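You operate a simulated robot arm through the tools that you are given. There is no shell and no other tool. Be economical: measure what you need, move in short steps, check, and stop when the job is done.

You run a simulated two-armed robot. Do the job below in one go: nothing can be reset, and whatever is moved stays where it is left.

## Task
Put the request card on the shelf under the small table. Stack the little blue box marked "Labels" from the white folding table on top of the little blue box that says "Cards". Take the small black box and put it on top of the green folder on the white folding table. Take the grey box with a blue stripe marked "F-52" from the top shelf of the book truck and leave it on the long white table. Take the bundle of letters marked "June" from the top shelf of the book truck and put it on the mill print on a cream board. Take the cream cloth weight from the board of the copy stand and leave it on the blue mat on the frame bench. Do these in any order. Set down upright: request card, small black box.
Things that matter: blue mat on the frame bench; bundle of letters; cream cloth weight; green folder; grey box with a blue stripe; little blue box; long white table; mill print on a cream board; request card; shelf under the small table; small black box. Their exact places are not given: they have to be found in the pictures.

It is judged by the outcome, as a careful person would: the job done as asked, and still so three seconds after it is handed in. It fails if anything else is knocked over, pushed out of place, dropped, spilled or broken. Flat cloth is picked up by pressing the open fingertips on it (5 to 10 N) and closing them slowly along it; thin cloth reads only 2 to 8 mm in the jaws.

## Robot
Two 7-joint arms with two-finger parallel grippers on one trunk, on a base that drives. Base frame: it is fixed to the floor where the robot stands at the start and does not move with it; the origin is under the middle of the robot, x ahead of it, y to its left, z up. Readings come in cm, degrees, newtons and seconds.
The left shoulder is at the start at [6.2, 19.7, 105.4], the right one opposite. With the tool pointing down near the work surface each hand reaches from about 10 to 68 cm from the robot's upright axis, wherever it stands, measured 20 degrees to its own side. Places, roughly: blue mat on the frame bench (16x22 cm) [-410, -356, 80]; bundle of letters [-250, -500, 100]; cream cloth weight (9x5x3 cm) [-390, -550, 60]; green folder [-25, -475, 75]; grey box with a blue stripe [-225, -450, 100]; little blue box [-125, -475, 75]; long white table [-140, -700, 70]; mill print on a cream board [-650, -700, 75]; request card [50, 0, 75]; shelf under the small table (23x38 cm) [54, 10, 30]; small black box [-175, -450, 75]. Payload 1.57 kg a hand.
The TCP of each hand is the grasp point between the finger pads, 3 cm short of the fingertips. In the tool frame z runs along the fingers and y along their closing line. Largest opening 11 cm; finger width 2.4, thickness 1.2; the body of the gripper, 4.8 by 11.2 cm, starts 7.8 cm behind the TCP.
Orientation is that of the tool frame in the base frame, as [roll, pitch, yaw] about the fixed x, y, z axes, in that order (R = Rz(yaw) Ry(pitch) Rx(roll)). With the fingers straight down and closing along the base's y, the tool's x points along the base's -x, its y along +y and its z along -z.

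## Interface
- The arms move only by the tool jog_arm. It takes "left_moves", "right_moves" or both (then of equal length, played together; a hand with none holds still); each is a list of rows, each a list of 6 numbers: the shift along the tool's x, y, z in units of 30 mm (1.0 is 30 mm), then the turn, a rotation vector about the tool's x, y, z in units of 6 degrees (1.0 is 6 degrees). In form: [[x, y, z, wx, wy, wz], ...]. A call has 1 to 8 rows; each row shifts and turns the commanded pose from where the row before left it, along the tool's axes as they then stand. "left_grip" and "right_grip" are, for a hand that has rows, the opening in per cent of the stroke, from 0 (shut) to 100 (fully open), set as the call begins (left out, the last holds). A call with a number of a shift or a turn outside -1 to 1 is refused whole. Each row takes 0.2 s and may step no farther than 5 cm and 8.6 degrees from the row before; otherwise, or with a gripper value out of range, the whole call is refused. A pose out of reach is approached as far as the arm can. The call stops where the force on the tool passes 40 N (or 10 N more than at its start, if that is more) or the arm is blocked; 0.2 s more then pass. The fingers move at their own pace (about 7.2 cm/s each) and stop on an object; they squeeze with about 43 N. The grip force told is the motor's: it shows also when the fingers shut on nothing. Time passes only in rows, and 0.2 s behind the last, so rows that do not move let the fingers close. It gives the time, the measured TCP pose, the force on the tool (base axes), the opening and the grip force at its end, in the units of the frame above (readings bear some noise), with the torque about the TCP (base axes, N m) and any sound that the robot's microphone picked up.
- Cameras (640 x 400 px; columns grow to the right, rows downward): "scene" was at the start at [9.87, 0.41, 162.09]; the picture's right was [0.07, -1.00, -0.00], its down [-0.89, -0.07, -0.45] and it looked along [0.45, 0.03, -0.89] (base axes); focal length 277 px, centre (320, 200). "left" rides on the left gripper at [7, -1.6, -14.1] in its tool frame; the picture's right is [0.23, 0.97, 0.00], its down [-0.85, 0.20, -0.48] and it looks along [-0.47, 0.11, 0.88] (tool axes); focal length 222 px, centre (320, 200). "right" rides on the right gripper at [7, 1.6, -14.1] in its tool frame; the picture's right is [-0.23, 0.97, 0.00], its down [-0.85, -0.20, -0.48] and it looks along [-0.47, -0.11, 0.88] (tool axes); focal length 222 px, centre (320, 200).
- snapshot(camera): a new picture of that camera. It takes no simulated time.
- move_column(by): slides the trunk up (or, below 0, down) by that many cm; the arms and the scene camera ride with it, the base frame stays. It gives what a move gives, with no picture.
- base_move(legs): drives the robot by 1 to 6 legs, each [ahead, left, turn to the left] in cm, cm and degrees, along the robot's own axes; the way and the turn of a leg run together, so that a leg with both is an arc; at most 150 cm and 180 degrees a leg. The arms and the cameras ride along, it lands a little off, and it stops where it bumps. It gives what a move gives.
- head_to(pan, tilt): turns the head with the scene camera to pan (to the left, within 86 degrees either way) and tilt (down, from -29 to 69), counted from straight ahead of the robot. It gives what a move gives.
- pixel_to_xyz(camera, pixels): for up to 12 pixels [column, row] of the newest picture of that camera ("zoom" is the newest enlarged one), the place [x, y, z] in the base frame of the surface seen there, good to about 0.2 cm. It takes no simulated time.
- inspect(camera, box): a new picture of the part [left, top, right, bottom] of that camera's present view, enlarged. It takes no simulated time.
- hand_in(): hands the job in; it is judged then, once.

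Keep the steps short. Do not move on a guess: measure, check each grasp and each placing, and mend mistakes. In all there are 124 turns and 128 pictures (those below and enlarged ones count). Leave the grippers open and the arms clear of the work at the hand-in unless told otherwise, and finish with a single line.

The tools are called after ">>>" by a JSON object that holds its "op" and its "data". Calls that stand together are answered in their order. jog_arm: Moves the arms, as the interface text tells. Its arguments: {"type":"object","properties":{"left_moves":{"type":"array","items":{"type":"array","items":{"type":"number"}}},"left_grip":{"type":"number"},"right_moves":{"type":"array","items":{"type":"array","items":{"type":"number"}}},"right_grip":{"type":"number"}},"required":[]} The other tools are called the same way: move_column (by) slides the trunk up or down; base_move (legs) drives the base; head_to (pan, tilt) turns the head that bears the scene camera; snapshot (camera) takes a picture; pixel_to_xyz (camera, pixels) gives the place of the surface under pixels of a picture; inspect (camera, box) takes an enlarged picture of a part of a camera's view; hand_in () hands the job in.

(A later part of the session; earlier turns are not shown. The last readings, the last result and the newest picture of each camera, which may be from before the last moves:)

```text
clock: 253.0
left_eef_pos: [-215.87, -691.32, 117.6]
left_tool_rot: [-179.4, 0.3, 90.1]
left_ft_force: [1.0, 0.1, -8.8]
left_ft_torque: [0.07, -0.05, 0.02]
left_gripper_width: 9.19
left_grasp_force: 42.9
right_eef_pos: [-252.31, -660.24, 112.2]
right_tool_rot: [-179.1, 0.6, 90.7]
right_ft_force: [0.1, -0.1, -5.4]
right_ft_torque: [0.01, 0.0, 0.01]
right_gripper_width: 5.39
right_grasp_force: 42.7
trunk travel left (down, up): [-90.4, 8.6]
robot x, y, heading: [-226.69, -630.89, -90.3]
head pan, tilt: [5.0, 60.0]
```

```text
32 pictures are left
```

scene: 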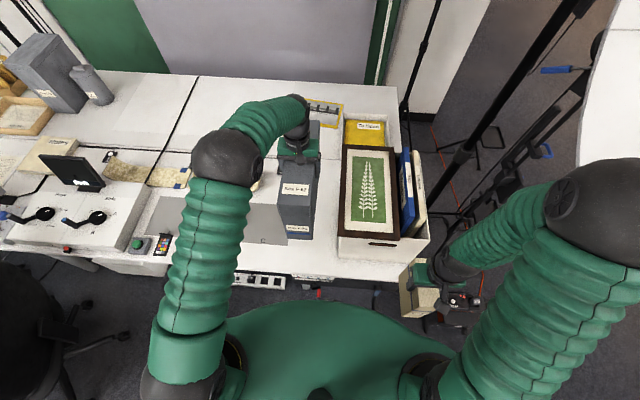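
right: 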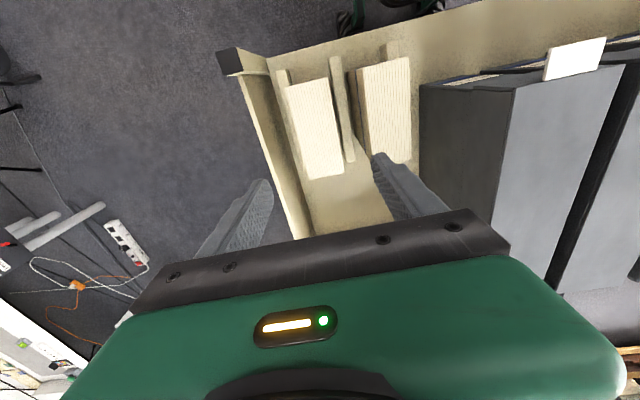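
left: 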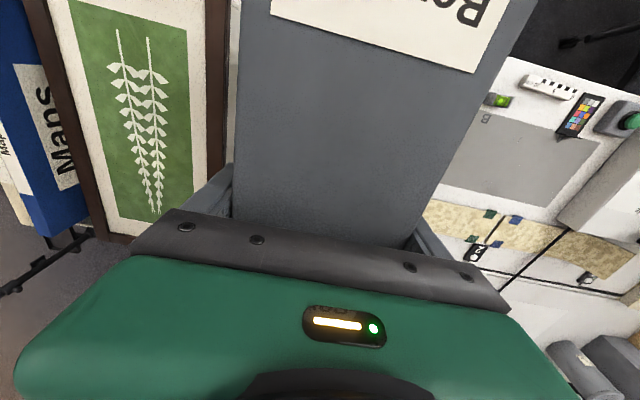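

>>> {"op": "pixel_to_xyz", "data": {"camera": "left", "pixels": [[455, 185], [475, 130], [440, 185], [225, 100]]}}

>>> {"op": "pixel_to_xyz", "data": {"camera": "scene", "pixels": [[265, 243], [284, 243], [342, 200], [336, 240], [325, 225], [300, 250], [318, 240]]}}

>>> {"op": "inspect", "data": {"camera": "scene", "box": [190, 170, 370, 290]}}

```text
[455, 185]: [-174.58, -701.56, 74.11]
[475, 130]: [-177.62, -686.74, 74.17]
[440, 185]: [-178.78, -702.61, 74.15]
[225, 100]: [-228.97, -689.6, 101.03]
```

```text
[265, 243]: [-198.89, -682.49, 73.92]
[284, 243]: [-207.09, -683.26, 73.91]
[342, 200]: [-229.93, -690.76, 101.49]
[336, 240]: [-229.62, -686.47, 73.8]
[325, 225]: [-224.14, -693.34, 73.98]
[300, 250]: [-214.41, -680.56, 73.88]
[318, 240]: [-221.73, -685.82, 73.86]
```

```text
3.33 times, centred on (280, 230) of scene
```

zoom: 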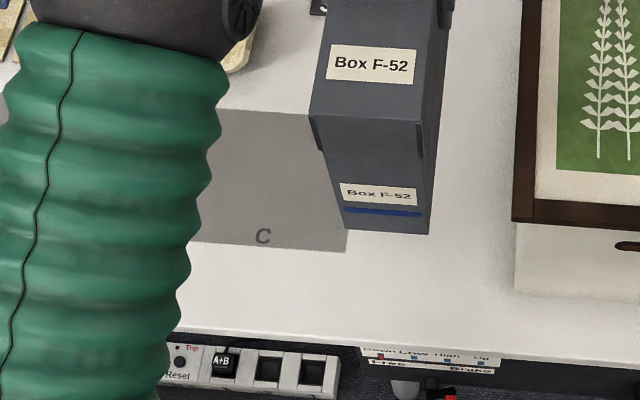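

The grey areas are painted zones ending at x -208, and the box at x -217 sits clear of them and the crate. I'll lower with the left arm.

>>> {"op": "jog_arm", "data": {"left_moves": [[0, -0.35, 1, 0, 0, 0], [0, 0, 1, 0, 0, 0], [0, 0, 1, 0, 0, 0], [0, 0, 1, 0, 0, 0], [0, 0, 1, 0, 0, 0], [0, 0, 1, 0, 0, 0], [0, 0, 1, 0, 0, 0], [0, 0, 0.5, 0, 0, 0]]}}

```text
clock: 254.8
left_eef_pos: [-217.83, -691.46, 95.09]
left_tool_rot: [-179.6, 0.3, 90.2]
left_ft_force: [1.6, -1.0, -8.2]
left_ft_torque: [0.09, 0.01, 0.05]
left_gripper_width: 9.19
left_grasp_force: 42.6
right_eef_pos: [-252.9, -660.27, 112.1]
right_tool_rot: [-179.3, 0.5, 90.6]
right_ft_force: [-0.3, -0.3, -3.8]
right_ft_torque: [-0.01, 0.0, 0.04]
right_gripper_width: 5.37
right_grasp_force: 42.8
trunk travel left (down, up): [-90.4, 8.6]
robot x, y, heading: [-227.12, -630.69, -90.3]
head pan, tilt: [5.0, 60.0]
```

>>> {"op": "jog_arm", "data": {"left_moves": [[0, 0, 0.1, 0, 0, 0], [0, 0, 0.07, 0, 0, 0], [0, 0, 0.07, 0, 0, 0], [0, 0, 0, 0, 0, 0]]}}

```text
clock: 255.8
left_eef_pos: [-218.08, -691.45, 94.59]
left_tool_rot: [-179.5, 0.4, 90.1]
left_ft_force: [-1.3, -0.8, -2.2]
left_ft_torque: [1.05, 0.11, 0.33]
left_gripper_width: 9.17
left_grasp_force: 43.3
right_eef_pos: [-253.01, -660.29, 112.03]
right_tool_rot: [-179.4, 0.6, 90.6]
right_ft_force: [0.0, 0.4, -5.1]
right_ft_torque: [0.02, 0.0, -0.01]
right_gripper_width: 5.36
right_grasp_force: 42.8
trunk travel left (down, up): [-90.4, 8.6]
robot x, y, heading: [-227.03, -630.59, -90.4]
head pan, tilt: [5.0, 60.0]
```

>>> {"op": "jog_arm", "data": {"left_moves": [[0, 0, 0.05, 0, 0, 0], [0, 0, 0, 0, 0, 0]]}}

>>> {"op": "jog_arm", "data": {"left_moves": [[0, 0, 0, 0, 0, 0], [0, 0, 0, 0, 0, 0], [0, 0, 0, 0, 0, 0]], "left_grip": 98}}

>>> {"op": "jog_arm", "data": {"left_moves": [[0, 0, -1, 0, 0, 0], [0, 0, -1, 0, 0, 0], [0, 0, -1, 0, 0, 0], [0, 0, -1, 0, 0, 0], [0, 0, -1, 0, 0, 0], [0, 0, -1, 0, 0, 0], [1, 0, -1, 0, 0, 0], [1, 0, -1, 0, 0, 0]]}}

>>> {"op": "snapshot", "data": {"camera": "scene"}}

```text
clock: 256.4
left_eef_pos: [-218.23, -691.55, 94.48]
left_tool_rot: [-179.8, 0.6, 89.9]
left_ft_force: [3.4, -3.0, 9.1]
left_ft_torque: [1.55, -1.33, -0.83]
left_gripper_width: 9.18
left_grasp_force: 43.3
right_eef_pos: [-253.37, -660.15, 111.94]
right_tool_rot: [-179.5, 0.6, 90.6]
right_ft_force: [0.3, -0.2, -4.0]
right_ft_torque: [0.04, 0.02, 0.01]
right_gripper_width: 5.37
right_grasp_force: 43.0
trunk travel left (down, up): [-90.4, 8.6]
robot x, y, heading: [-227.47, -630.57, -90.7]
head pan, tilt: [5.0, 60.0]
```

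```text
clock: 257.2
left_eef_pos: [-218.23, -691.41, 94.4]
left_tool_rot: [-179.8, 0.5, 90.0]
left_ft_force: [0.1, -0.1, -0.7]
left_ft_torque: [0.02, 0.0, -0.03]
left_gripper_width: 10.79
left_grasp_force: 0.1
right_eef_pos: [-253.25, -660.13, 112.17]
right_tool_rot: [-179.5, 0.5, 90.6]
right_ft_force: [0.2, 0.5, -4.5]
right_ft_torque: [-0.01, -0.01, 0.03]
right_gripper_width: 5.4
right_grasp_force: 42.9
trunk travel left (down, up): [-90.4, 8.6]
robot x, y, heading: [-227.46, -630.96, -90.2]
head pan, tilt: [5.0, 60.0]
```

```text
clock: 259.0
left_eef_pos: [-218.15, -684.87, 118.63]
left_tool_rot: [-179.7, 0.6, 90.0]
left_ft_force: [0.3, 0.2, 0.3]
left_ft_torque: [-0.04, -0.03, 0.01]
left_gripper_width: 10.77
left_grasp_force: 0.0
right_eef_pos: [-253.25, -659.95, 112.07]
right_tool_rot: [-179.4, 0.7, 90.5]
right_ft_force: [-0.3, 0.6, -3.9]
right_ft_torque: [-0.03, -0.01, 0.02]
right_gripper_width: 5.38
right_grasp_force: 43.3
trunk travel left (down, up): [-90.4, 8.6]
robot x, y, heading: [-226.93, -630.96, -90.3]
head pan, tilt: [5.0, 60.0]
```

```text
30 pictures are left
```

scene: 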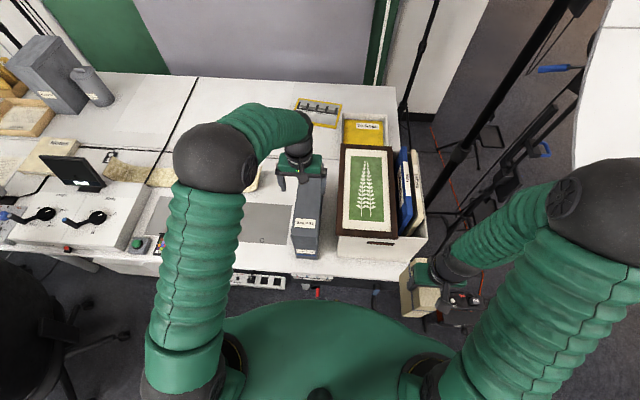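

F-52 stands on the long white table. I'll raise and draw in the left hand, back away, and look toward the west for the mill print.

>>> {"op": "jog_arm", "data": {"left_moves": [[1, 0, 0, 0, 0, 0], [1, 0, 0, 0, 0, 0], [1, 0, 0, 0, 0, 0], [1, 0, 0, 0, 0, 0], [1, 0, 0, 0, 0, 0]]}}

>>> {"op": "base_move", "data": {"legs": [[-65, 0, 0], [0, -98, 0]]}}

>>> {"op": "head_to", "data": {"pan": -50, "tilt": 22}}

>>> {"op": "snapshot", "data": {"camera": "scene"}}

```text
clock: 260.2
left_eef_pos: [-218.17, -670.21, 118.28]
left_tool_rot: [-179.6, 0.6, 90.0]
left_ft_force: [0.0, 0.2, -0.2]
left_ft_torque: [0.0, 0.01, -0.02]
left_gripper_width: 10.79
left_grasp_force: 0.0
right_eef_pos: [-253.26, -660.09, 112.02]
right_tool_rot: [-179.5, 0.6, 90.6]
right_ft_force: [0.4, -0.2, -4.4]
right_ft_torque: [0.02, 0.01, -0.01]
right_gripper_width: 5.35
right_grasp_force: 43.1
trunk travel left (down, up): [-90.4, 8.6]
robot x, y, heading: [-227.37, -631.08, -90.2]
head pan, tilt: [5.0, 60.0]
```

```text
clock: 268.5
left_eef_pos: [-314.65, -605.73, 118.15]
left_tool_rot: [-179.5, 0.4, 90.5]
left_ft_force: [-0.3, 0.0, -0.7]
left_ft_torque: [0.02, 0.02, -0.04]
left_gripper_width: 10.78
left_grasp_force: 0.0
right_eef_pos: [-349.83, -595.84, 112.14]
right_tool_rot: [-179.3, 0.4, 91.1]
right_ft_force: [0.9, 0.0, -3.8]
right_ft_torque: [-0.03, -0.02, 0.0]
right_gripper_width: 5.38
right_grasp_force: 43.1
trunk travel left (down, up): [-90.4, 8.6]
robot x, y, heading: [-324.28, -566.75, -89.7]
head pan, tilt: [5.0, 60.0]
```

```text
clock: 269.8
left_eef_pos: [-315.05, -605.58, 118.25]
left_tool_rot: [-179.7, 0.5, 90.4]
left_ft_force: [-0.1, -0.3, 0.0]
left_ft_torque: [0.0, 0.01, 0.0]
left_gripper_width: 10.75
left_grasp_force: 0.1
right_eef_pos: [-350.23, -595.76, 111.96]
right_tool_rot: [-179.6, 0.6, 91.1]
right_ft_force: [-0.3, 0.2, -4.9]
right_ft_torque: [0.01, -0.03, -0.02]
right_gripper_width: 5.39
right_grasp_force: 42.7
trunk travel left (down, up): [-90.4, 8.6]
robot x, y, heading: [-324.67, -566.15, -89.7]
head pan, tilt: [-50.0, 22.0]
```

```text
29 pictures are left
```

scene: 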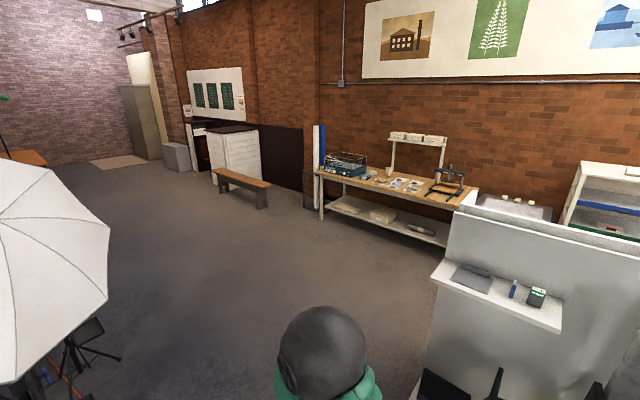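

>>> {"op": "inspect", "data": {"camera": "scene", "box": [300, 120, 500, 250]}}

>>> {"op": "pixel_to_xyz", "data": {"camera": "scene", "pixels": [[320, 220], [445, 248], [405, 183], [415, 188], [380, 180], [470, 195], [430, 360], [120, 358], [105, 270], [440, 275], [400, 390], [245, 205]]}}

```text
3.08 times, centred on (400, 185) of scene
```

zoom: 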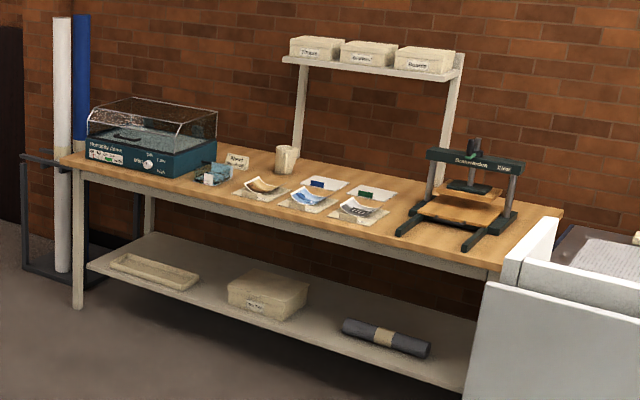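

```text
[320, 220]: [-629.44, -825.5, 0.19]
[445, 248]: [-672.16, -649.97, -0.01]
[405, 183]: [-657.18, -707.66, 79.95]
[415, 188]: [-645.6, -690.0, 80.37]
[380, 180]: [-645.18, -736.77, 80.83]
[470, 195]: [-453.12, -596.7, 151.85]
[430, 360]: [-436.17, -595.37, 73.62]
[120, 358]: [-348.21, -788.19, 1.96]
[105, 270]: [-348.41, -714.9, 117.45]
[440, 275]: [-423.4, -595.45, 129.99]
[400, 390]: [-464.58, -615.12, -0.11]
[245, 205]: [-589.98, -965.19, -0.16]
```

The bench with three small prints on cream boards is against the wall at about (-650, -700). I'll drive ahead, turn right to face it, and pass between the copy stand and the lamp.

>>> {"op": "base_move", "data": {"legs": [[0, -12, 0], [65, 0, 0], [0, 0, -90], [62, 0, 0], [0, 34, 0], [130, 0, 0]]}}

>>> {"op": "head_to", "data": {"pan": 0, "tilt": 35}}

>>> {"op": "snapshot", "data": {"camera": "scene"}}

```text
clock: 289.1
left_eef_pos: [-568.73, -672.26, 118.26]
left_tool_rot: [-179.8, 0.5, -0.5]
left_ft_force: [0.4, -0.5, 1.0]
left_ft_torque: [-0.02, 0.02, -0.01]
left_gripper_width: 10.79
left_grasp_force: 0.0
right_eef_pos: [-558.19, -637.22, 112.14]
right_tool_rot: [-179.5, 0.7, -0.1]
right_ft_force: [0.5, 0.4, -4.3]
right_ft_torque: [0.02, 0.01, 0.01]
right_gripper_width: 5.38
right_grasp_force: 42.8
trunk travel left (down, up): [-90.4, 8.6]
robot x, y, heading: [-529.59, -663.53, 178.8]
head pan, tilt: [-50.0, 22.0]
```

```text
clock: 290.3
left_eef_pos: [-568.57, -672.32, 118.29]
left_tool_rot: [-179.7, 0.5, -0.7]
left_ft_force: [-0.9, -0.2, 1.0]
left_ft_torque: [0.02, -0.03, 0.01]
left_gripper_width: 10.79
left_grasp_force: 0.1
right_eef_pos: [-558.14, -637.24, 111.97]
right_tool_rot: [-179.4, 0.6, 0.0]
right_ft_force: [0.0, -0.5, -4.4]
right_ft_torque: [0.01, 0.01, 0.0]
right_gripper_width: 5.37
right_grasp_force: 42.9
trunk travel left (down, up): [-90.4, 8.6]
robot x, y, heading: [-529.32, -663.54, 178.6]
head pan, tilt: [0.0, 35.0]
```

```text
27 pictures are left
```

scene: 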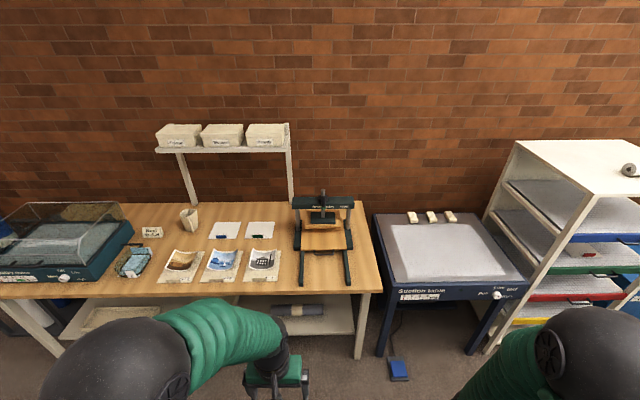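

Made it through cleanly. Zooming in on the three prints.

>>> {"op": "inspect", "data": {"camera": "scene", "box": [150, 210, 300, 300]}}

>>> {"op": "pixel_to_xyz", "data": {"camera": "zoom", "pixels": [[420, 175], [550, 170], [535, 305], [385, 305], [470, 230], [460, 180], [520, 240], [480, 270], [60, 280], [190, 300], [300, 240], [400, 390]]}}

```text
4.27 times, centred on (225, 255) of scene
```

zoom: 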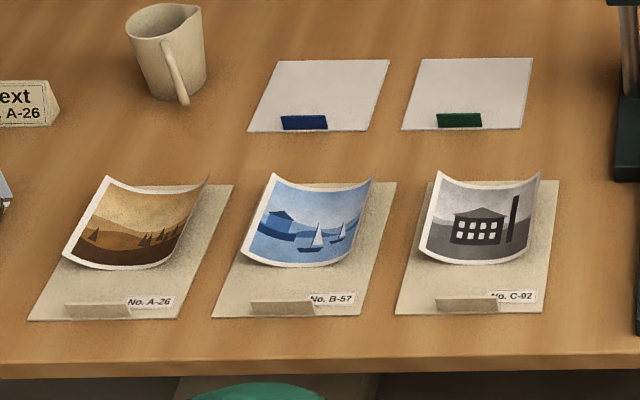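

```text
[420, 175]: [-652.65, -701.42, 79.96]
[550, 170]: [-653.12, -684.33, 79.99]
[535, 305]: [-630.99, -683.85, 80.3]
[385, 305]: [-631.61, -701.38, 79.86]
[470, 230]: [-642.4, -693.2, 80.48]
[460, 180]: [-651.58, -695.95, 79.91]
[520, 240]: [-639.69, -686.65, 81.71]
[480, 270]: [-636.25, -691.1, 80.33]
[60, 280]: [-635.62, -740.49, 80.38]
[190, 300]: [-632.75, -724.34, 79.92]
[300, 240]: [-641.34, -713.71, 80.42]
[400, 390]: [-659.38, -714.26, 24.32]
```

The mill print is C-92 (factory with chimney): board x -631 to -652, y -685 to -701, print centre about (-643, -693). I'll extend the right hand, then slide left and ahead.

>>> {"op": "jog_arm", "data": {"right_moves": [[-1, 0, 0, 0, 0, 0], [-1, 0, 0, 0, 0, 0], [-1, 0, 0, 0, 0, 0], [-1, 0, 0, 0, 0, 0], [-1, 0, 0, 0, 0, 0], [-1, 0, 0, 0, 0, 0], [-1, 0, 0, 0, 0, 0], [-1, 0, 0, 0, 0, 0]]}}

>>> {"op": "base_move", "data": {"legs": [[0, 0, 1.3], [0, 56, 0], [56, 0, 0]]}}

>>> {"op": "head_to", "data": {"pan": -15, "tilt": 58}}

>>> {"op": "snapshot", "data": {"camera": "scene"}}

>>> {"op": "snapshot", "data": {"camera": "right"}}

```text
clock: 292.1
left_eef_pos: [-568.9, -672.39, 118.34]
left_tool_rot: [-179.6, 0.5, -0.7]
left_ft_force: [0.2, 0.5, 0.7]
left_ft_torque: [0.0, -0.01, 0.0]
left_gripper_width: 10.79
left_grasp_force: 0.0
right_eef_pos: [-582.45, -637.37, 112.3]
right_tool_rot: [-179.6, 0.5, 0.0]
right_ft_force: [0.1, 0.4, -4.3]
right_ft_torque: [0.01, -0.01, 0.0]
right_gripper_width: 5.37
right_grasp_force: 43.1
trunk travel left (down, up): [-90.4, 8.6]
robot x, y, heading: [-529.46, -663.63, 179.2]
head pan, tilt: [0.0, 35.0]
```

```text
clock: 298.5
left_eef_pos: [-624.43, -729.37, 118.37]
left_tool_rot: [-179.8, 0.6, 0.2]
left_ft_force: [0.2, -0.2, -0.6]
left_ft_torque: [0.01, 0.03, -0.02]
left_gripper_width: 10.79
left_grasp_force: 0.0
right_eef_pos: [-638.53, -694.57, 112.39]
right_tool_rot: [-179.6, 0.8, 0.9]
right_ft_force: [0.8, 0.6, -4.1]
right_ft_torque: [-0.01, -0.03, -0.01]
right_gripper_width: 5.39
right_grasp_force: 43.1
trunk travel left (down, up): [-90.4, 8.6]
robot x, y, heading: [-585.25, -720.2, 180.0]
head pan, tilt: [0.0, 35.0]
```

```text
clock: 299.4
left_eef_pos: [-624.49, -729.49, 118.39]
left_tool_rot: [-179.7, 0.6, 0.2]
left_ft_force: [-0.6, 0.6, -0.2]
left_ft_torque: [-0.04, 0.01, 0.05]
left_gripper_width: 10.81
left_grasp_force: 0.0
right_eef_pos: [-638.74, -694.68, 112.29]
right_tool_rot: [-179.6, 0.7, 0.8]
right_ft_force: [-0.2, 0.5, -4.4]
right_ft_torque: [-0.01, -0.01, 0.0]
right_gripper_width: 5.38
right_grasp_force: 43.4
trunk travel left (down, up): [-90.4, 8.6]
robot x, y, heading: [-585.28, -720.3, 179.8]
head pan, tilt: [-15.0, 58.0]
```

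```text
25 pictures are left
```

scene: 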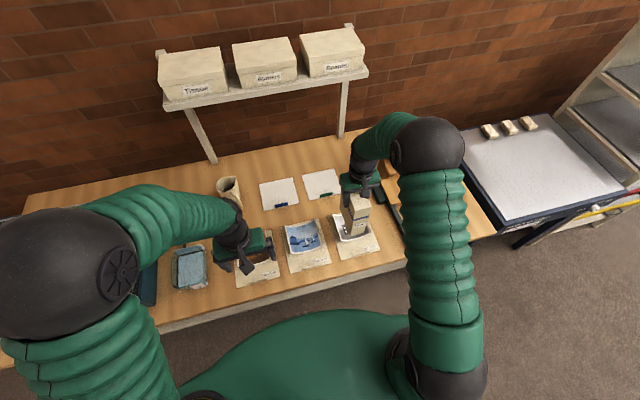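

```text
24 pictures are left
```

right: 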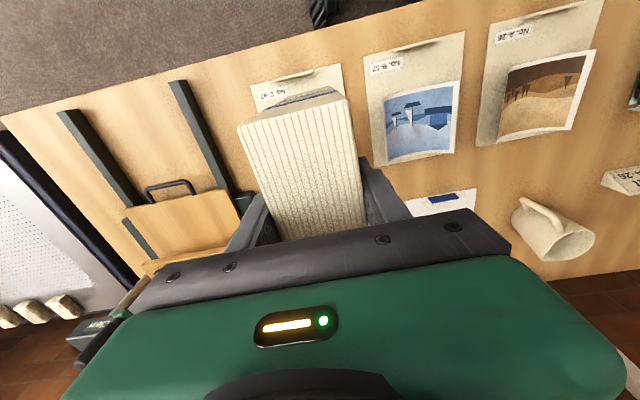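

>>> {"op": "pixel_to_xyz", "data": {"camera": "right", "pixels": [[185, 90], [215, 150], [245, 195], [180, 220], [255, 85], [340, 70], [275, 105], [130, 290]]}}

>>> {"op": "jog_arm", "data": {"right_moves": [[-0.9, -0.45, 0, 0, 0, 0], [-0.87, -0.45, 0, 0, 0, 0], [0, 0, 0.8, 0, 0, 0], [0, 0, 0.8, 0, 0, 0], [0, 0, 0.8, 0, 0, 0], [0, 0, 0.8, 0, 0, 0], [0, 0, 0.8, 0, 0, 0], [0, 0, 0, 0, 0, 0]]}}

>>> {"op": "inspect", "data": {"camera": "scene", "box": [280, 150, 440, 270]}}

>>> {"op": "snapshot", "data": {"camera": "right"}}

```text
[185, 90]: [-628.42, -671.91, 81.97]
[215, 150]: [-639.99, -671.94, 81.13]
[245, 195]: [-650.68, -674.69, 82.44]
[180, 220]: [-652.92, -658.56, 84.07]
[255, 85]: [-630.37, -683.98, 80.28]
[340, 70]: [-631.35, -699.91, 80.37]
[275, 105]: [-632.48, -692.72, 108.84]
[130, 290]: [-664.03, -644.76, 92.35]
```

```text
clock: 301.2
left_eef_pos: [-624.44, -729.48, 118.35]
left_tool_rot: [-179.7, 0.6, 0.1]
left_ft_force: [0.9, 0.3, 0.1]
left_ft_torque: [-0.01, -0.02, -0.02]
left_gripper_width: 10.8
left_grasp_force: 0.1
right_eef_pos: [-644.12, -692.0, 100.59]
right_tool_rot: [-179.4, 0.7, 0.9]
right_ft_force: [0.4, 0.9, -5.3]
right_ft_torque: [-0.02, -0.02, 0.03]
right_gripper_width: 5.35
right_grasp_force: 43.4
trunk travel left (down, up): [-90.4, 8.6]
robot x, y, heading: [-585.25, -720.49, 179.8]
head pan, tilt: [-15.0, 58.0]
```

```text
3.33 times, centred on (360, 210) of scene
```

zoom: 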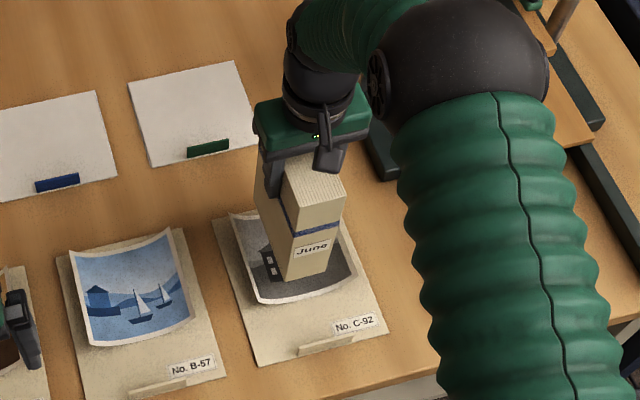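

```text
22 pictures are left
```

right: 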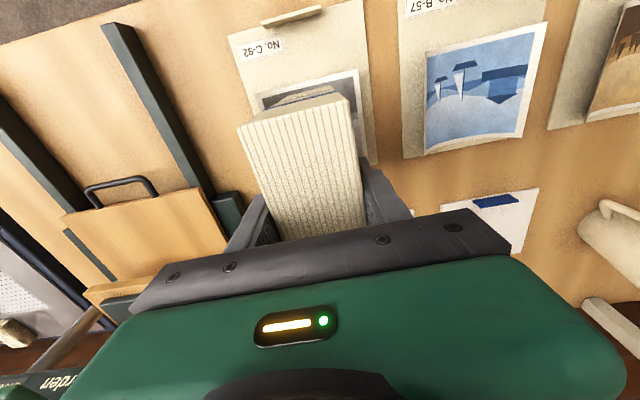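

June is centred over the C-92 print. Lowering to contact.

>>> {"op": "jog_arm", "data": {"right_moves": [[-0.1, -0.07, 0.5, 0, 0, 0], [0, 0, 0.5, 0, 0, 0], [0, 0, 0.3, 0, 0, 0], [0, 0, 0, 0, 0, 0]]}}

>>> {"op": "jog_arm", "data": {"right_moves": [[0, 0, 0.08, 0, 0, 0], [0, 0, 0.08, 0, 0, 0], [0, 0, 0, 0, 0, 0]]}}

```text
clock: 302.2
left_eef_pos: [-624.51, -729.43, 118.35]
left_tool_rot: [-179.6, 0.6, 0.2]
left_ft_force: [0.6, 0.4, 0.8]
left_ft_torque: [0.0, 0.01, 0.03]
left_gripper_width: 10.78
left_grasp_force: 0.0
right_eef_pos: [-644.4, -691.77, 96.6]
right_tool_rot: [-179.5, 0.7, 0.9]
right_ft_force: [0.5, -1.5, -4.5]
right_ft_torque: [-0.02, 0.02, 0.03]
right_gripper_width: 5.39
right_grasp_force: 43.1
trunk travel left (down, up): [-90.4, 8.6]
robot x, y, heading: [-585.61, -720.47, 180.2]
head pan, tilt: [-15.0, 58.0]
```

```text
clock: 303.0
left_eef_pos: [-624.49, -729.59, 118.31]
left_tool_rot: [-179.7, 0.5, 0.2]
left_ft_force: [-0.7, 0.5, -0.3]
left_ft_torque: [0.0, 0.0, 0.0]
left_gripper_width: 10.8
left_grasp_force: 0.1
right_eef_pos: [-644.52, -691.83, 96.02]
right_tool_rot: [-179.6, 0.8, 0.9]
right_ft_force: [-0.5, -0.1, -5.5]
right_ft_torque: [0.0, -0.01, 0.01]
right_gripper_width: 5.37
right_grasp_force: 42.9
trunk travel left (down, up): [-90.4, 8.6]
robot x, y, heading: [-585.54, -720.18, 180.1]
head pan, tilt: [-15.0, 58.0]
```

>>> {"op": "jog_arm", "data": {"right_moves": [[0, 0, 0.06, 0, 0, 0], [0, 0, 0.04, 0, 0, 0], [0, 0, 0, 0, 0, 0]]}}

```text
clock: 303.8
left_eef_pos: [-624.53, -729.64, 118.34]
left_tool_rot: [-179.6, 0.6, 0.2]
left_ft_force: [1.4, -0.2, 0.8]
left_ft_torque: [-0.03, -0.02, 0.01]
left_gripper_width: 10.77
left_grasp_force: 0.1
right_eef_pos: [-644.48, -691.88, 96.03]
right_tool_rot: [-179.4, 0.9, 0.9]
right_ft_force: [-0.8, 2.3, 11.0]
right_ft_torque: [-0.07, -0.8, 0.1]
right_gripper_width: 5.37
right_grasp_force: 43.0
trunk travel left (down, up): [-90.4, 8.6]
robot x, y, heading: [-585.47, -720.39, 179.9]
head pan, tilt: [-15.0, 58.0]
```

Contact. I'll release gently and look.

>>> {"op": "jog_arm", "data": {"right_moves": [[0, 0, -0.03, 0, 0, 0], [0, 0, 0, 0, 0, 0], [0, 0, 0, 0, 0, 0]], "right_grip": 75}}

>>> {"op": "jog_arm", "data": {"right_moves": [[0, 0, -0.5, 0, 0, 0], [0, 0, -1, 0, 0, 0], [0, 0, -1, 0, 0, 0], [0, 0, -1, 0, 0, 0], [0, 0, -1, 0, 0, 0], [1, 0, -1, 0, 0, 0], [1, 0, 0, 0, 0, 0], [1, 0, 0, 0, 0, 0]]}}

>>> {"op": "inspect", "data": {"camera": "scene", "box": [260, 150, 440, 285]}}

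```text
clock: 304.6
left_eef_pos: [-624.47, -729.7, 118.44]
left_tool_rot: [-179.5, 0.7, 0.3]
left_ft_force: [-0.3, 0.4, 0.1]
left_ft_torque: [-0.01, -0.02, 0.0]
left_gripper_width: 10.76
left_grasp_force: 0.0
right_eef_pos: [-644.42, -691.9, 95.93]
right_tool_rot: [-179.5, 0.7, 0.9]
right_ft_force: [-0.6, 0.9, -0.9]
right_ft_torque: [0.01, 0.0, 0.0]
right_gripper_width: 8.25
right_grasp_force: 0.2
trunk travel left (down, up): [-90.4, 8.6]
robot x, y, heading: [-585.21, -720.04, 180.0]
head pan, tilt: [-15.0, 58.0]
```

```text
clock: 306.4
left_eef_pos: [-624.48, -729.55, 118.33]
left_tool_rot: [-179.6, 0.6, 0.3]
left_ft_force: [-0.1, 0.5, 0.0]
left_ft_torque: [-0.02, 0.02, -0.02]
left_gripper_width: 10.8
left_grasp_force: 0.1
right_eef_pos: [-635.29, -691.86, 112.23]
right_tool_rot: [-179.5, 0.8, 0.9]
right_ft_force: [0.0, -0.3, 0.4]
right_ft_torque: [0.01, 0.0, 0.0]
right_gripper_width: 8.25
right_grasp_force: 0.1
trunk travel left (down, up): [-90.4, 8.6]
robot x, y, heading: [-585.28, -720.33, 180.0]
head pan, tilt: [-15.0, 58.0]
```

```text
2.96 times, centred on (350, 218) of scene
```

zoom: 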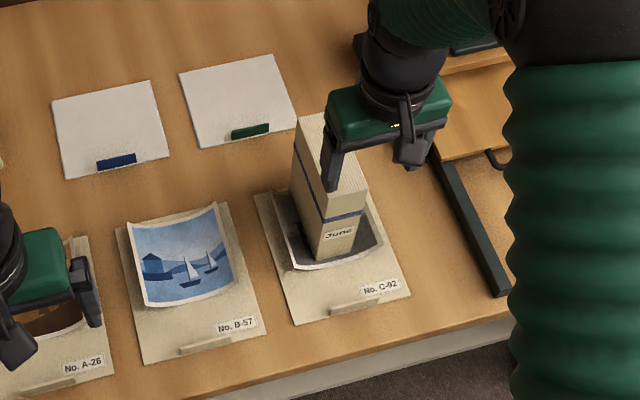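

June stands on the mill print. Now I retrace the path backwards toward the copy stand, with the hands drawn in.

>>> {"op": "jog_arm", "data": {"right_moves": [[1, 0, 0, 0, 0, 0], [1, 0, 0, 0, 0, 0], [1, 0, 0, 0, 0, 0], [1, 0, 0, 0, 0, 0], [1, 0, 0, 0, 0, 0]], "right_grip": 100}}

>>> {"op": "base_move", "data": {"legs": [[-55, 0, 0], [0, -55, 0], [-130, 0, 0], [0, -34, 0], [-65, 0, 0]]}}

>>> {"op": "head_to", "data": {"pan": -45, "tilt": 45}}

>>> {"op": "snapshot", "data": {"camera": "scene"}}

```text
clock: 307.6
left_eef_pos: [-624.39, -729.72, 118.28]
left_tool_rot: [-179.7, 0.8, 0.3]
left_ft_force: [0.3, -0.7, -0.1]
left_ft_torque: [-0.01, 0.03, 0.05]
left_gripper_width: 10.78
left_grasp_force: 0.1
right_eef_pos: [-619.9, -691.62, 112.13]
right_tool_rot: [-179.5, 0.8, 1.0]
right_ft_force: [-0.2, 0.2, 0.3]
right_ft_torque: [0.02, 0.04, -0.04]
right_gripper_width: 11.0
right_grasp_force: 0.0
trunk travel left (down, up): [-90.4, 8.6]
robot x, y, heading: [-585.47, -719.8, 180.1]
head pan, tilt: [-15.0, 58.0]
```

```text
clock: 321.4
left_eef_pos: [-439.48, -642.34, 118.46]
left_tool_rot: [-179.2, 0.8, 0.0]
left_ft_force: [0.2, 0.8, 0.7]
left_ft_torque: [-0.01, 0.02, 0.04]
left_gripper_width: 10.77
left_grasp_force: 0.1
right_eef_pos: [-435.08, -605.1, 112.31]
right_tool_rot: [-179.6, 0.9, 1.7]
right_ft_force: [-0.5, -8.6, 4.8]
right_ft_torque: [0.37, 0.05, 0.16]
right_gripper_width: 10.52
right_grasp_force: 0.1
trunk travel left (down, up): [-90.4, 8.6]
robot x, y, heading: [-400.67, -632.68, 179.5]
head pan, tilt: [-15.0, 58.0]
stopped in leg 4: the force on the tool passed its limit at 64 N (the readings are from after the stop); the commanded pose is now the measured one
```

```text
clock: 322.4
left_eef_pos: [-439.55, -642.14, 118.42]
left_tool_rot: [-179.4, 0.8, 0.1]
left_ft_force: [0.5, 1.0, -0.2]
left_ft_torque: [0.0, 0.03, -0.02]
left_gripper_width: 10.76
left_grasp_force: 0.1
right_eef_pos: [-435.07, -604.72, 112.29]
right_tool_rot: [-179.6, 0.8, 1.6]
right_ft_force: [-0.7, -10.9, 2.2]
right_ft_torque: [0.22, 0.06, 0.15]
right_gripper_width: 10.0
right_grasp_force: 0.1
trunk travel left (down, up): [-90.4, 8.6]
robot x, y, heading: [-400.76, -632.25, 179.8]
head pan, tilt: [-45.0, 45.0]
```

```text
20 pictures are left
```

scene: 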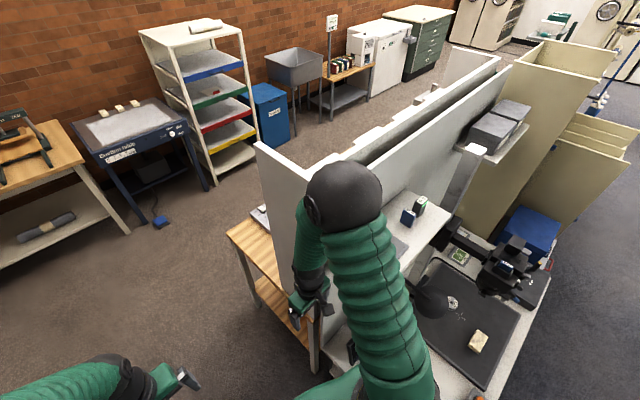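

The right fingertip touched the fixed partition end because my sideways leg was too early. I'll move away from it, back up past it first, then look.

>>> {"op": "base_move", "data": {"legs": [[0, 10, 0], [-64, 0, 0]]}}

>>> {"op": "snapshot", "data": {"camera": "scene"}}

```text
clock: 326.7
left_eef_pos: [-380.6, -651.43, 118.68]
left_tool_rot: [-179.0, 0.9, -3.3]
left_ft_force: [0.3, -1.1, -0.2]
left_ft_torque: [0.16, 0.04, 0.03]
left_gripper_width: 10.77
left_grasp_force: 0.1
right_eef_pos: [-373.94, -614.35, 112.77]
right_tool_rot: [-179.2, 0.8, -1.8]
right_ft_force: [0.1, -0.7, 0.3]
right_ft_torque: [0.1, -0.09, -0.02]
right_gripper_width: 11.01
right_grasp_force: 0.1
trunk travel left (down, up): [-90.4, 8.6]
robot x, y, heading: [-341.44, -643.35, 176.1]
head pan, tilt: [-45.0, 45.0]
```

```text
19 pictures are left
```

scene: 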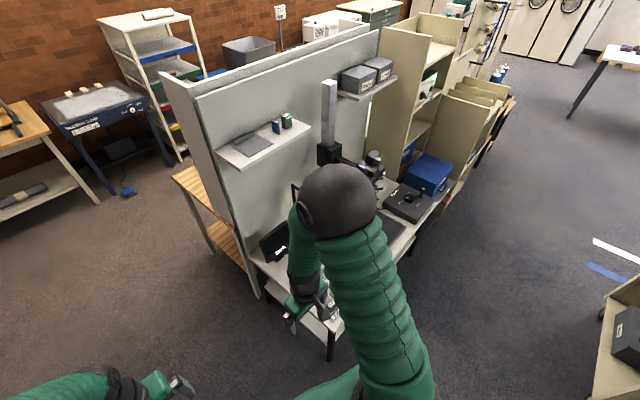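

Heading drifted to 176°, so I'll check the lamp stand on my left before moving on.

>>> {"op": "head_to", "data": {"pan": 86, "tilt": 30}}

>>> {"op": "snapshot", "data": {"camera": "scene"}}

```text
clock: 328.8
left_eef_pos: [-380.88, -651.87, 118.28]
left_tool_rot: [-178.8, 0.9, -3.3]
left_ft_force: [0.5, 0.2, -0.3]
left_ft_torque: [0.02, -0.01, 0.0]
left_gripper_width: 10.8
left_grasp_force: 0.0
right_eef_pos: [-374.09, -614.97, 112.72]
right_tool_rot: [-178.9, 0.8, -1.9]
right_ft_force: [0.4, 0.6, -0.4]
right_ft_torque: [0.0, -0.01, -0.01]
right_gripper_width: 11.01
right_grasp_force: 0.0
trunk travel left (down, up): [-90.4, 8.6]
robot x, y, heading: [-341.79, -643.7, 176.3]
head pan, tilt: [85.9, 30.0]
```

```text
18 pictures are left
```

scene: 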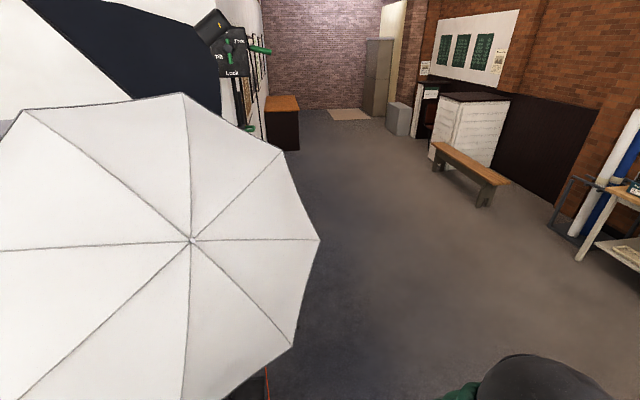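

The lamp stands undisturbed. I'll move away from it, straighten up, and slide right to the copy stand.

>>> {"op": "base_move", "data": {"legs": [[0, -15, 0], [0, 0, 3.8], [-6, 0, 0], [0, -55, 0]]}}

>>> {"op": "head_to", "data": {"pan": -5, "tilt": 55}}

>>> {"op": "snapshot", "data": {"camera": "scene"}}

```text
clock: 334.0
left_eef_pos: [-373.07, -585.46, 118.17]
left_tool_rot: [-178.1, 0.9, 0.7]
left_ft_force: [-0.5, -0.9, -0.2]
left_ft_torque: [0.03, -0.03, 0.04]
left_gripper_width: 10.76
left_grasp_force: 0.0
right_eef_pos: [-368.84, -547.85, 112.74]
right_tool_rot: [-178.5, 0.7, 2.1]
right_ft_force: [-0.5, 0.3, 0.2]
right_ft_torque: [0.02, -0.02, 0.02]
right_gripper_width: 11.02
right_grasp_force: 0.0
trunk travel left (down, up): [-90.4, 8.6]
robot x, y, heading: [-333.93, -573.56, -179.7]
head pan, tilt: [85.9, 30.0]
```

```text
clock: 335.6
left_eef_pos: [-372.81, -584.86, 118.19]
left_tool_rot: [-178.6, 0.9, 0.8]
left_ft_force: [-0.1, -0.2, -0.1]
left_ft_torque: [-0.02, 0.03, 0.0]
left_gripper_width: 10.78
left_grasp_force: 0.0
right_eef_pos: [-368.65, -547.18, 112.59]
right_tool_rot: [-178.9, 0.9, 2.1]
right_ft_force: [0.4, -0.2, 0.4]
right_ft_torque: [-0.01, -0.04, 0.04]
right_gripper_width: 11.0
right_grasp_force: 0.1
trunk travel left (down, up): [-90.4, 8.6]
robot x, y, heading: [-334.23, -573.0, -180.2]
head pan, tilt: [-5.0, 55.0]
```

```text
17 pictures are left
```

scene: 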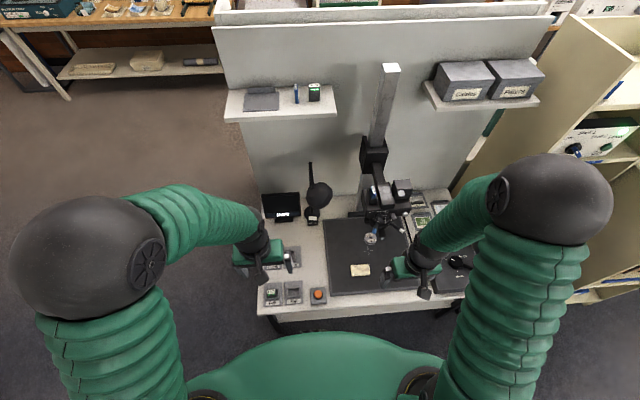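

>>> {"op": "inspect", "data": {"camera": "scene", "box": [320, 170, 440, 300]}}

>>> {"op": "pixel_to_xyz", "data": {"camera": "scene", "pixels": [[351, 266], [368, 266], [370, 275], [352, 276], [360, 270], [385, 215], [370, 238], [400, 190], [345, 255], [345, 275], [375, 290], [410, 210]]}}

```text
3.08 times, centred on (380, 235) of scene
```

zoom: 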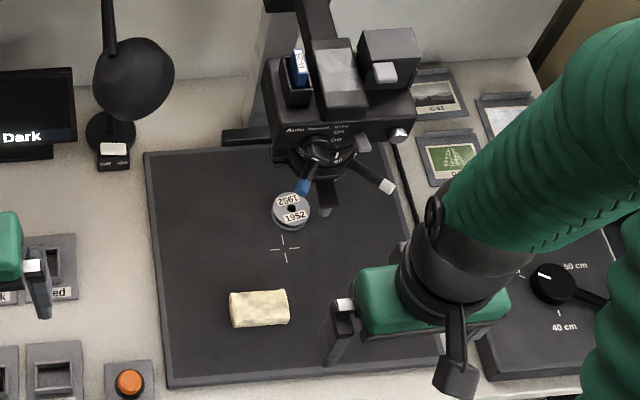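

```text
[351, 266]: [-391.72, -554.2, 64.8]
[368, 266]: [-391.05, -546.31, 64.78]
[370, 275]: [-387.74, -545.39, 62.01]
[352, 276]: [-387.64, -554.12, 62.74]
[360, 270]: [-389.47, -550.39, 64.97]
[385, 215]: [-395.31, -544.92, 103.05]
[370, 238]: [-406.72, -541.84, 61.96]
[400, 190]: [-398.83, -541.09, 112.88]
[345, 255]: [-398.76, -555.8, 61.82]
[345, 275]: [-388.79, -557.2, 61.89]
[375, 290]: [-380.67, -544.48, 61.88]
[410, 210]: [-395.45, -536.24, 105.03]
```

The weight is at centre (-389.6, -549.9), 9 cm along y, top z 65. The copy camera hangs just west of it above z 100, so I'll tilt the right hand 30° to keep the wrist back, and draw in the left hand.

>>> {"op": "jog_arm", "data": {"right_moves": [[0, 0.45, 0, 0, -1, 0], [0, 0.45, 0, 0, -1, 0], [0, 0, 0, 0, -1, 0], [0, 0, 0, 0, -1, 0], [0, 0, 0, 0, -1, 0]], "left_moves": [[1, 0, 0, 0, 0, 0], [1, 0, 0, 0, 0, 0], [1, 0, 0, 0, 0, 0], [0, 0, 0, 0, 0, 0], [0, 0, 0, 0, 0, 0]], "right_grip": 100}}

>>> {"op": "move_column", "data": {"by": -38}}

>>> {"op": "snapshot", "data": {"camera": "right"}}

```text
clock: 336.9
left_eef_pos: [-363.98, -583.82, 118.15]
left_tool_rot: [-178.9, 0.9, 0.8]
left_ft_force: [-0.4, -0.2, 0.1]
left_ft_torque: [-0.02, 0.0, -0.01]
left_gripper_width: 10.77
left_grasp_force: 0.2
right_eef_pos: [-375.05, -547.71, 110.54]
right_tool_rot: [-179.1, 30.9, 2.5]
right_ft_force: [-0.1, 0.4, 0.9]
right_ft_torque: [-0.02, -0.01, 0.03]
right_gripper_width: 10.99
right_grasp_force: 0.0
right hand out of reach, approached as far as the arm can: row 2, 3, 4, 5
trunk travel left (down, up): [-90.4, 8.6]
robot x, y, heading: [-334.4, -573.09, -180.0]
head pan, tilt: [-5.0, 55.0]
```

```text
clock: 340.5
left_eef_pos: [-363.91, -583.94, 80.18]
left_tool_rot: [-179.1, 0.9, 0.7]
left_ft_force: [-0.4, -0.8, 0.4]
left_ft_torque: [0.0, 0.01, -0.02]
left_gripper_width: 10.78
left_grasp_force: 0.1
right_eef_pos: [-374.98, -547.81, 72.47]
right_tool_rot: [-179.1, 30.9, 2.6]
right_ft_force: [-0.7, 0.4, -0.3]
right_ft_torque: [0.01, 0.02, -0.01]
right_gripper_width: 11.0
right_grasp_force: 0.0
trunk travel left (down, up): [-52.4, 46.6]
robot x, y, heading: [-334.21, -573.14, -179.7]
head pan, tilt: [-5.0, 55.0]
```

```text
15 pictures are left
```

right: 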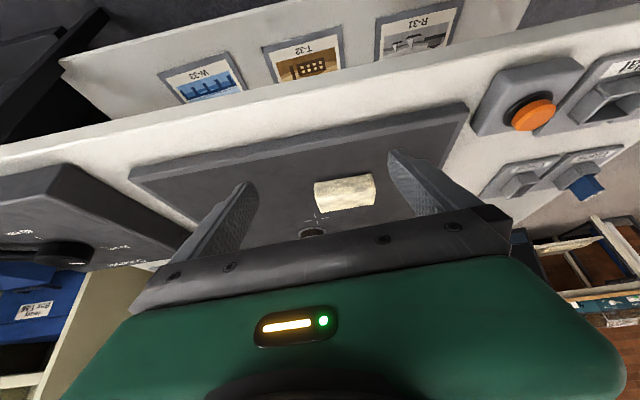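

>>> {"op": "pixel_to_xyz", "data": {"camera": "right", "pixels": [[316, 186], [371, 177], [374, 202], [319, 209], [345, 195], [340, 160]]}}

```text
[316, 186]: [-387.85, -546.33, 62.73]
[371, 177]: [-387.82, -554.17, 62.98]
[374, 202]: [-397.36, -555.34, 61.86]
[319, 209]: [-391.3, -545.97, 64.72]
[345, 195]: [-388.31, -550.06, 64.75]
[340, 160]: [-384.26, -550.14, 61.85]
```

Weight confirmed: y -545.7 to -554.5, x -387.6 to -391.9. I'll centre the hand in y, then advance down and forward around it.

>>> {"op": "jog_arm", "data": {"right_moves": [[0, 0.77, 0, 0, 0, 0], [-0.5, 0, 0.82, 0, 0, 0], [-0.5, 0, 0.82, 0, 0, 0], [-0.5, 0, 0.82, 0, 0, 0], [-0.5, 0, 0.82, 0, 0, 0], [-0.5, 0, 0.82, 0, 0, 0], [0, 0, 0, 0, 0, 0]]}}

>>> {"op": "snapshot", "data": {"camera": "right"}}

```text
clock: 342.1
left_eef_pos: [-363.74, -584.03, 80.07]
left_tool_rot: [-179.1, 1.1, 0.7]
left_ft_force: [-0.1, -0.2, 0.8]
left_ft_torque: [0.01, -0.01, 0.02]
left_gripper_width: 10.77
left_grasp_force: 0.0
right_eef_pos: [-388.01, -550.73, 65.53]
right_tool_rot: [-179.1, 30.9, 2.5]
right_ft_force: [-0.7, -0.9, 0.2]
right_ft_torque: [0.01, -0.02, -0.02]
right_gripper_width: 11.0
right_grasp_force: 0.1
right hand out of reach, approached as far as the arm can: row 1
trunk travel left (down, up): [-52.4, 46.6]
robot x, y, heading: [-334.53, -573.12, -180.0]
head pan, tilt: [-5.0, 55.0]
```

```text
14 pictures are left
```

right: 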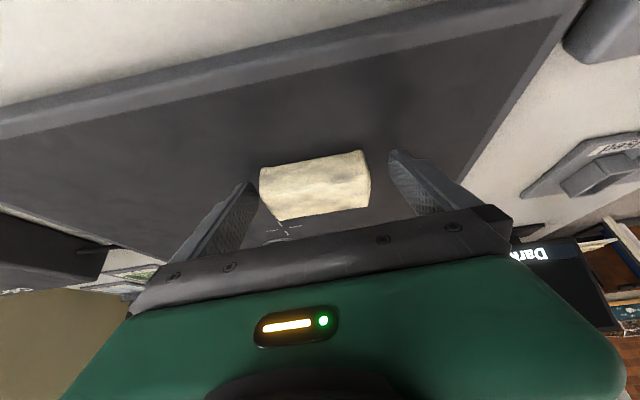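

The fingers straddle the weight. I'll shift 0.6 cm to centre, go slightly forward, and close.

>>> {"op": "jog_arm", "data": {"right_moves": [[-0.17, -0.2, 0.1, 0, 0, 0], [0, 0, 0, 0, 0, 0]]}}

>>> {"op": "jog_arm", "data": {"right_moves": [[0, 0, 0, 0, 0, 0], [0, 0, 0, 0, 0, 0], [0, 0, 0, 0, 0, 0], [0, 0, 0, 0, 0, 0]], "right_grip": 55}}

```text
clock: 342.7
left_eef_pos: [-363.85, -583.94, 80.04]
left_tool_rot: [-179.0, 0.9, 0.7]
left_ft_force: [-0.3, 0.5, -0.4]
left_ft_torque: [0.01, 0.02, 0.01]
left_gripper_width: 10.8
left_grasp_force: 0.1
right_eef_pos: [-388.61, -549.94, 65.57]
right_tool_rot: [-179.1, 30.8, 2.6]
right_ft_force: [0.1, -0.1, 0.2]
right_ft_torque: [-0.01, 0.05, -0.01]
right_gripper_width: 11.0
right_grasp_force: 0.1
trunk travel left (down, up): [-52.4, 46.6]
robot x, y, heading: [-333.99, -573.34, -179.9]
head pan, tilt: [-5.0, 55.0]
```

```text
clock: 343.7
left_eef_pos: [-363.91, -584.01, 80.16]
left_tool_rot: [-178.9, 0.9, 0.7]
left_ft_force: [0.7, -0.2, 0.0]
left_ft_torque: [-0.01, 0.03, 0.0]
left_gripper_width: 10.77
left_grasp_force: 0.1
right_eef_pos: [-388.57, -549.89, 65.58]
right_tool_rot: [-179.1, 30.8, 2.6]
right_ft_force: [1.0, -2.2, -0.2]
right_ft_torque: [-0.19, -0.03, 0.03]
right_gripper_width: 8.99
right_grasp_force: 43.0
trunk travel left (down, up): [-52.4, 46.6]
robot x, y, heading: [-334.41, -573.2, -180.0]
head pan, tilt: [-5.0, 55.0]
```

Gripped at 9.0 cm. I'll lift straight up, then draw back from under the copy camera.

>>> {"op": "jog_arm", "data": {"right_moves": [[-0.51, 0, -0.86, 0, 0, 0], [-0.51, 0, -0.86, 0, 0, 0], [0.86, 0, -0.51, 0, 0, 0], [0.86, 0, -0.51, 0, 0, 0], [0.86, 0, -0.51, 0, 0, 0], [0, 0, 0, 0, 0, 0]]}}

>>> {"op": "move_column", "data": {"by": 30}}

>>> {"op": "snapshot", "data": {"camera": "right"}}

```text
clock: 345.1
left_eef_pos: [-363.98, -584.04, 80.14]
left_tool_rot: [-179.0, 0.9, 0.7]
left_ft_force: [-0.9, 0.1, -0.3]
left_ft_torque: [-0.03, 0.0, -0.02]
left_gripper_width: 10.79
left_grasp_force: 0.0
right_eef_pos: [-379.63, -549.65, 71.66]
right_tool_rot: [-179.1, 30.8, 2.7]
right_ft_force: [-0.1, -0.1, -4.1]
right_ft_torque: [-0.01, -0.08, 0.01]
right_gripper_width: 9.02
right_grasp_force: 43.2
trunk travel left (down, up): [-52.4, 46.6]
robot x, y, heading: [-334.51, -572.92, -179.9]
head pan, tilt: [-5.0, 55.0]
```

```text
clock: 348.1
left_eef_pos: [-363.98, -584.0, 110.1]
left_tool_rot: [-179.0, 1.0, 0.7]
left_ft_force: [0.1, -0.2, -0.2]
left_ft_torque: [0.02, 0.02, 0.0]
left_gripper_width: 10.78
left_grasp_force: 0.0
right_eef_pos: [-379.73, -549.66, 101.76]
right_tool_rot: [-179.1, 30.9, 2.6]
right_ft_force: [-0.1, -0.2, -3.7]
right_ft_torque: [0.04, -0.06, 0.0]
right_gripper_width: 8.98
right_grasp_force: 43.1
trunk travel left (down, up): [-82.4, 16.6]
robot x, y, heading: [-334.4, -573.24, -179.7]
head pan, tilt: [-5.0, 55.0]
```

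```text
13 pictures are left
```

right: 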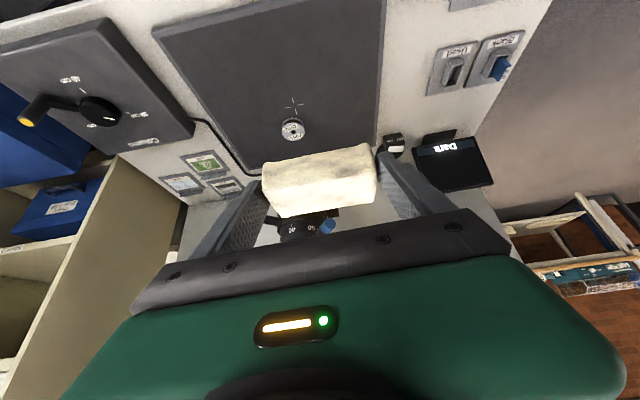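

The weight is secure. I'll back off a bit and slide right along the aisle toward the frame bench.

>>> {"op": "base_move", "data": {"legs": [[-19, 0, 0], [0, -150, 0]]}}

>>> {"op": "head_to", "data": {"pan": -30, "tilt": 42}}

>>> {"op": "snapshot", "data": {"camera": "scene"}}

```text
clock: 356.7
left_eef_pos: [-343.83, -433.43, 110.08]
left_tool_rot: [-178.9, 0.9, -0.7]
left_ft_force: [-0.1, -0.4, 0.3]
left_ft_torque: [-0.01, -0.04, 0.01]
left_gripper_width: 10.77
left_grasp_force: 0.1
right_eef_pos: [-358.63, -398.94, 101.68]
right_tool_rot: [-178.9, 30.9, 1.2]
right_ft_force: [0.3, -1.6, -4.7]
right_ft_torque: [-0.01, -0.09, -0.01]
right_gripper_width: 8.97
right_grasp_force: 42.9
trunk travel left (down, up): [-82.4, 16.6]
robot x, y, heading: [-314.28, -423.75, 178.9]
head pan, tilt: [-5.0, 55.0]
```

```text
clock: 357.6
left_eef_pos: [-343.63, -433.28, 110.21]
left_tool_rot: [-179.1, 1.0, -0.7]
left_ft_force: [0.1, 0.3, 0.7]
left_ft_torque: [0.0, 0.0, -0.02]
left_gripper_width: 10.79
left_grasp_force: 0.1
right_eef_pos: [-358.62, -398.73, 101.69]
right_tool_rot: [-179.1, 30.9, 1.2]
right_ft_force: [1.2, 0.1, -3.5]
right_ft_torque: [-0.02, -0.11, 0.0]
right_gripper_width: 8.98
right_grasp_force: 43.0
trunk travel left (down, up): [-82.4, 16.6]
robot x, y, heading: [-313.97, -423.19, 178.9]
head pan, tilt: [-30.0, 42.0]
```

```text
12 pictures are left
```

scene: 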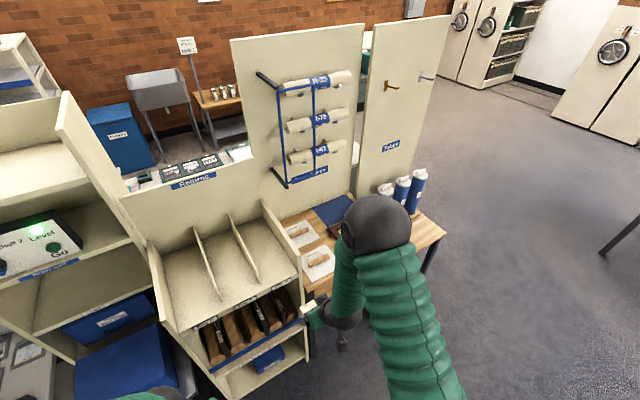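

>>> {"op": "inspect", "data": {"camera": "scene", "box": [260, 160, 460, 300]}}

>>> {"op": "pixel_to_xyz", "data": {"camera": "scene", "pixels": [[316, 210], [340, 196], [335, 208], [335, 222], [350, 200], [303, 300], [300, 232], [320, 262], [435, 240], [400, 195], [418, 190], [365, 110]]}}

```text
2.86 times, centred on (360, 230) of scene
```

zoom: 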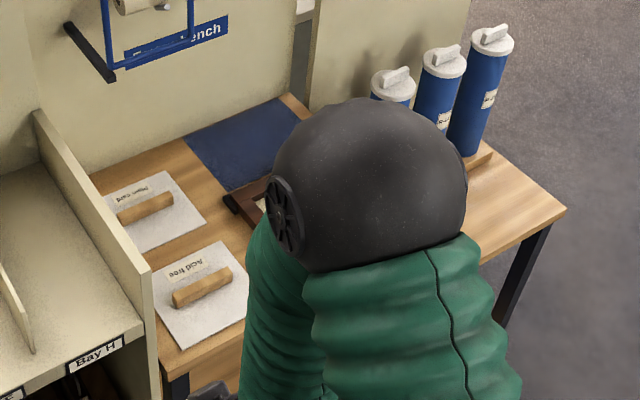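

```text
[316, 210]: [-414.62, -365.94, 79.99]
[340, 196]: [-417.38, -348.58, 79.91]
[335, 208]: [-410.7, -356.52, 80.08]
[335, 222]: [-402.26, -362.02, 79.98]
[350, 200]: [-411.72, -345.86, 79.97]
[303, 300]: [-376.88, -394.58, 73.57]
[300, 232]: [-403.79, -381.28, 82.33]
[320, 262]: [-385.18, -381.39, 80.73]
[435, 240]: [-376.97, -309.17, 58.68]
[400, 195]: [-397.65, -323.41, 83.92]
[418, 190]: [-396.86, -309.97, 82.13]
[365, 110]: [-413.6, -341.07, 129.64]
```

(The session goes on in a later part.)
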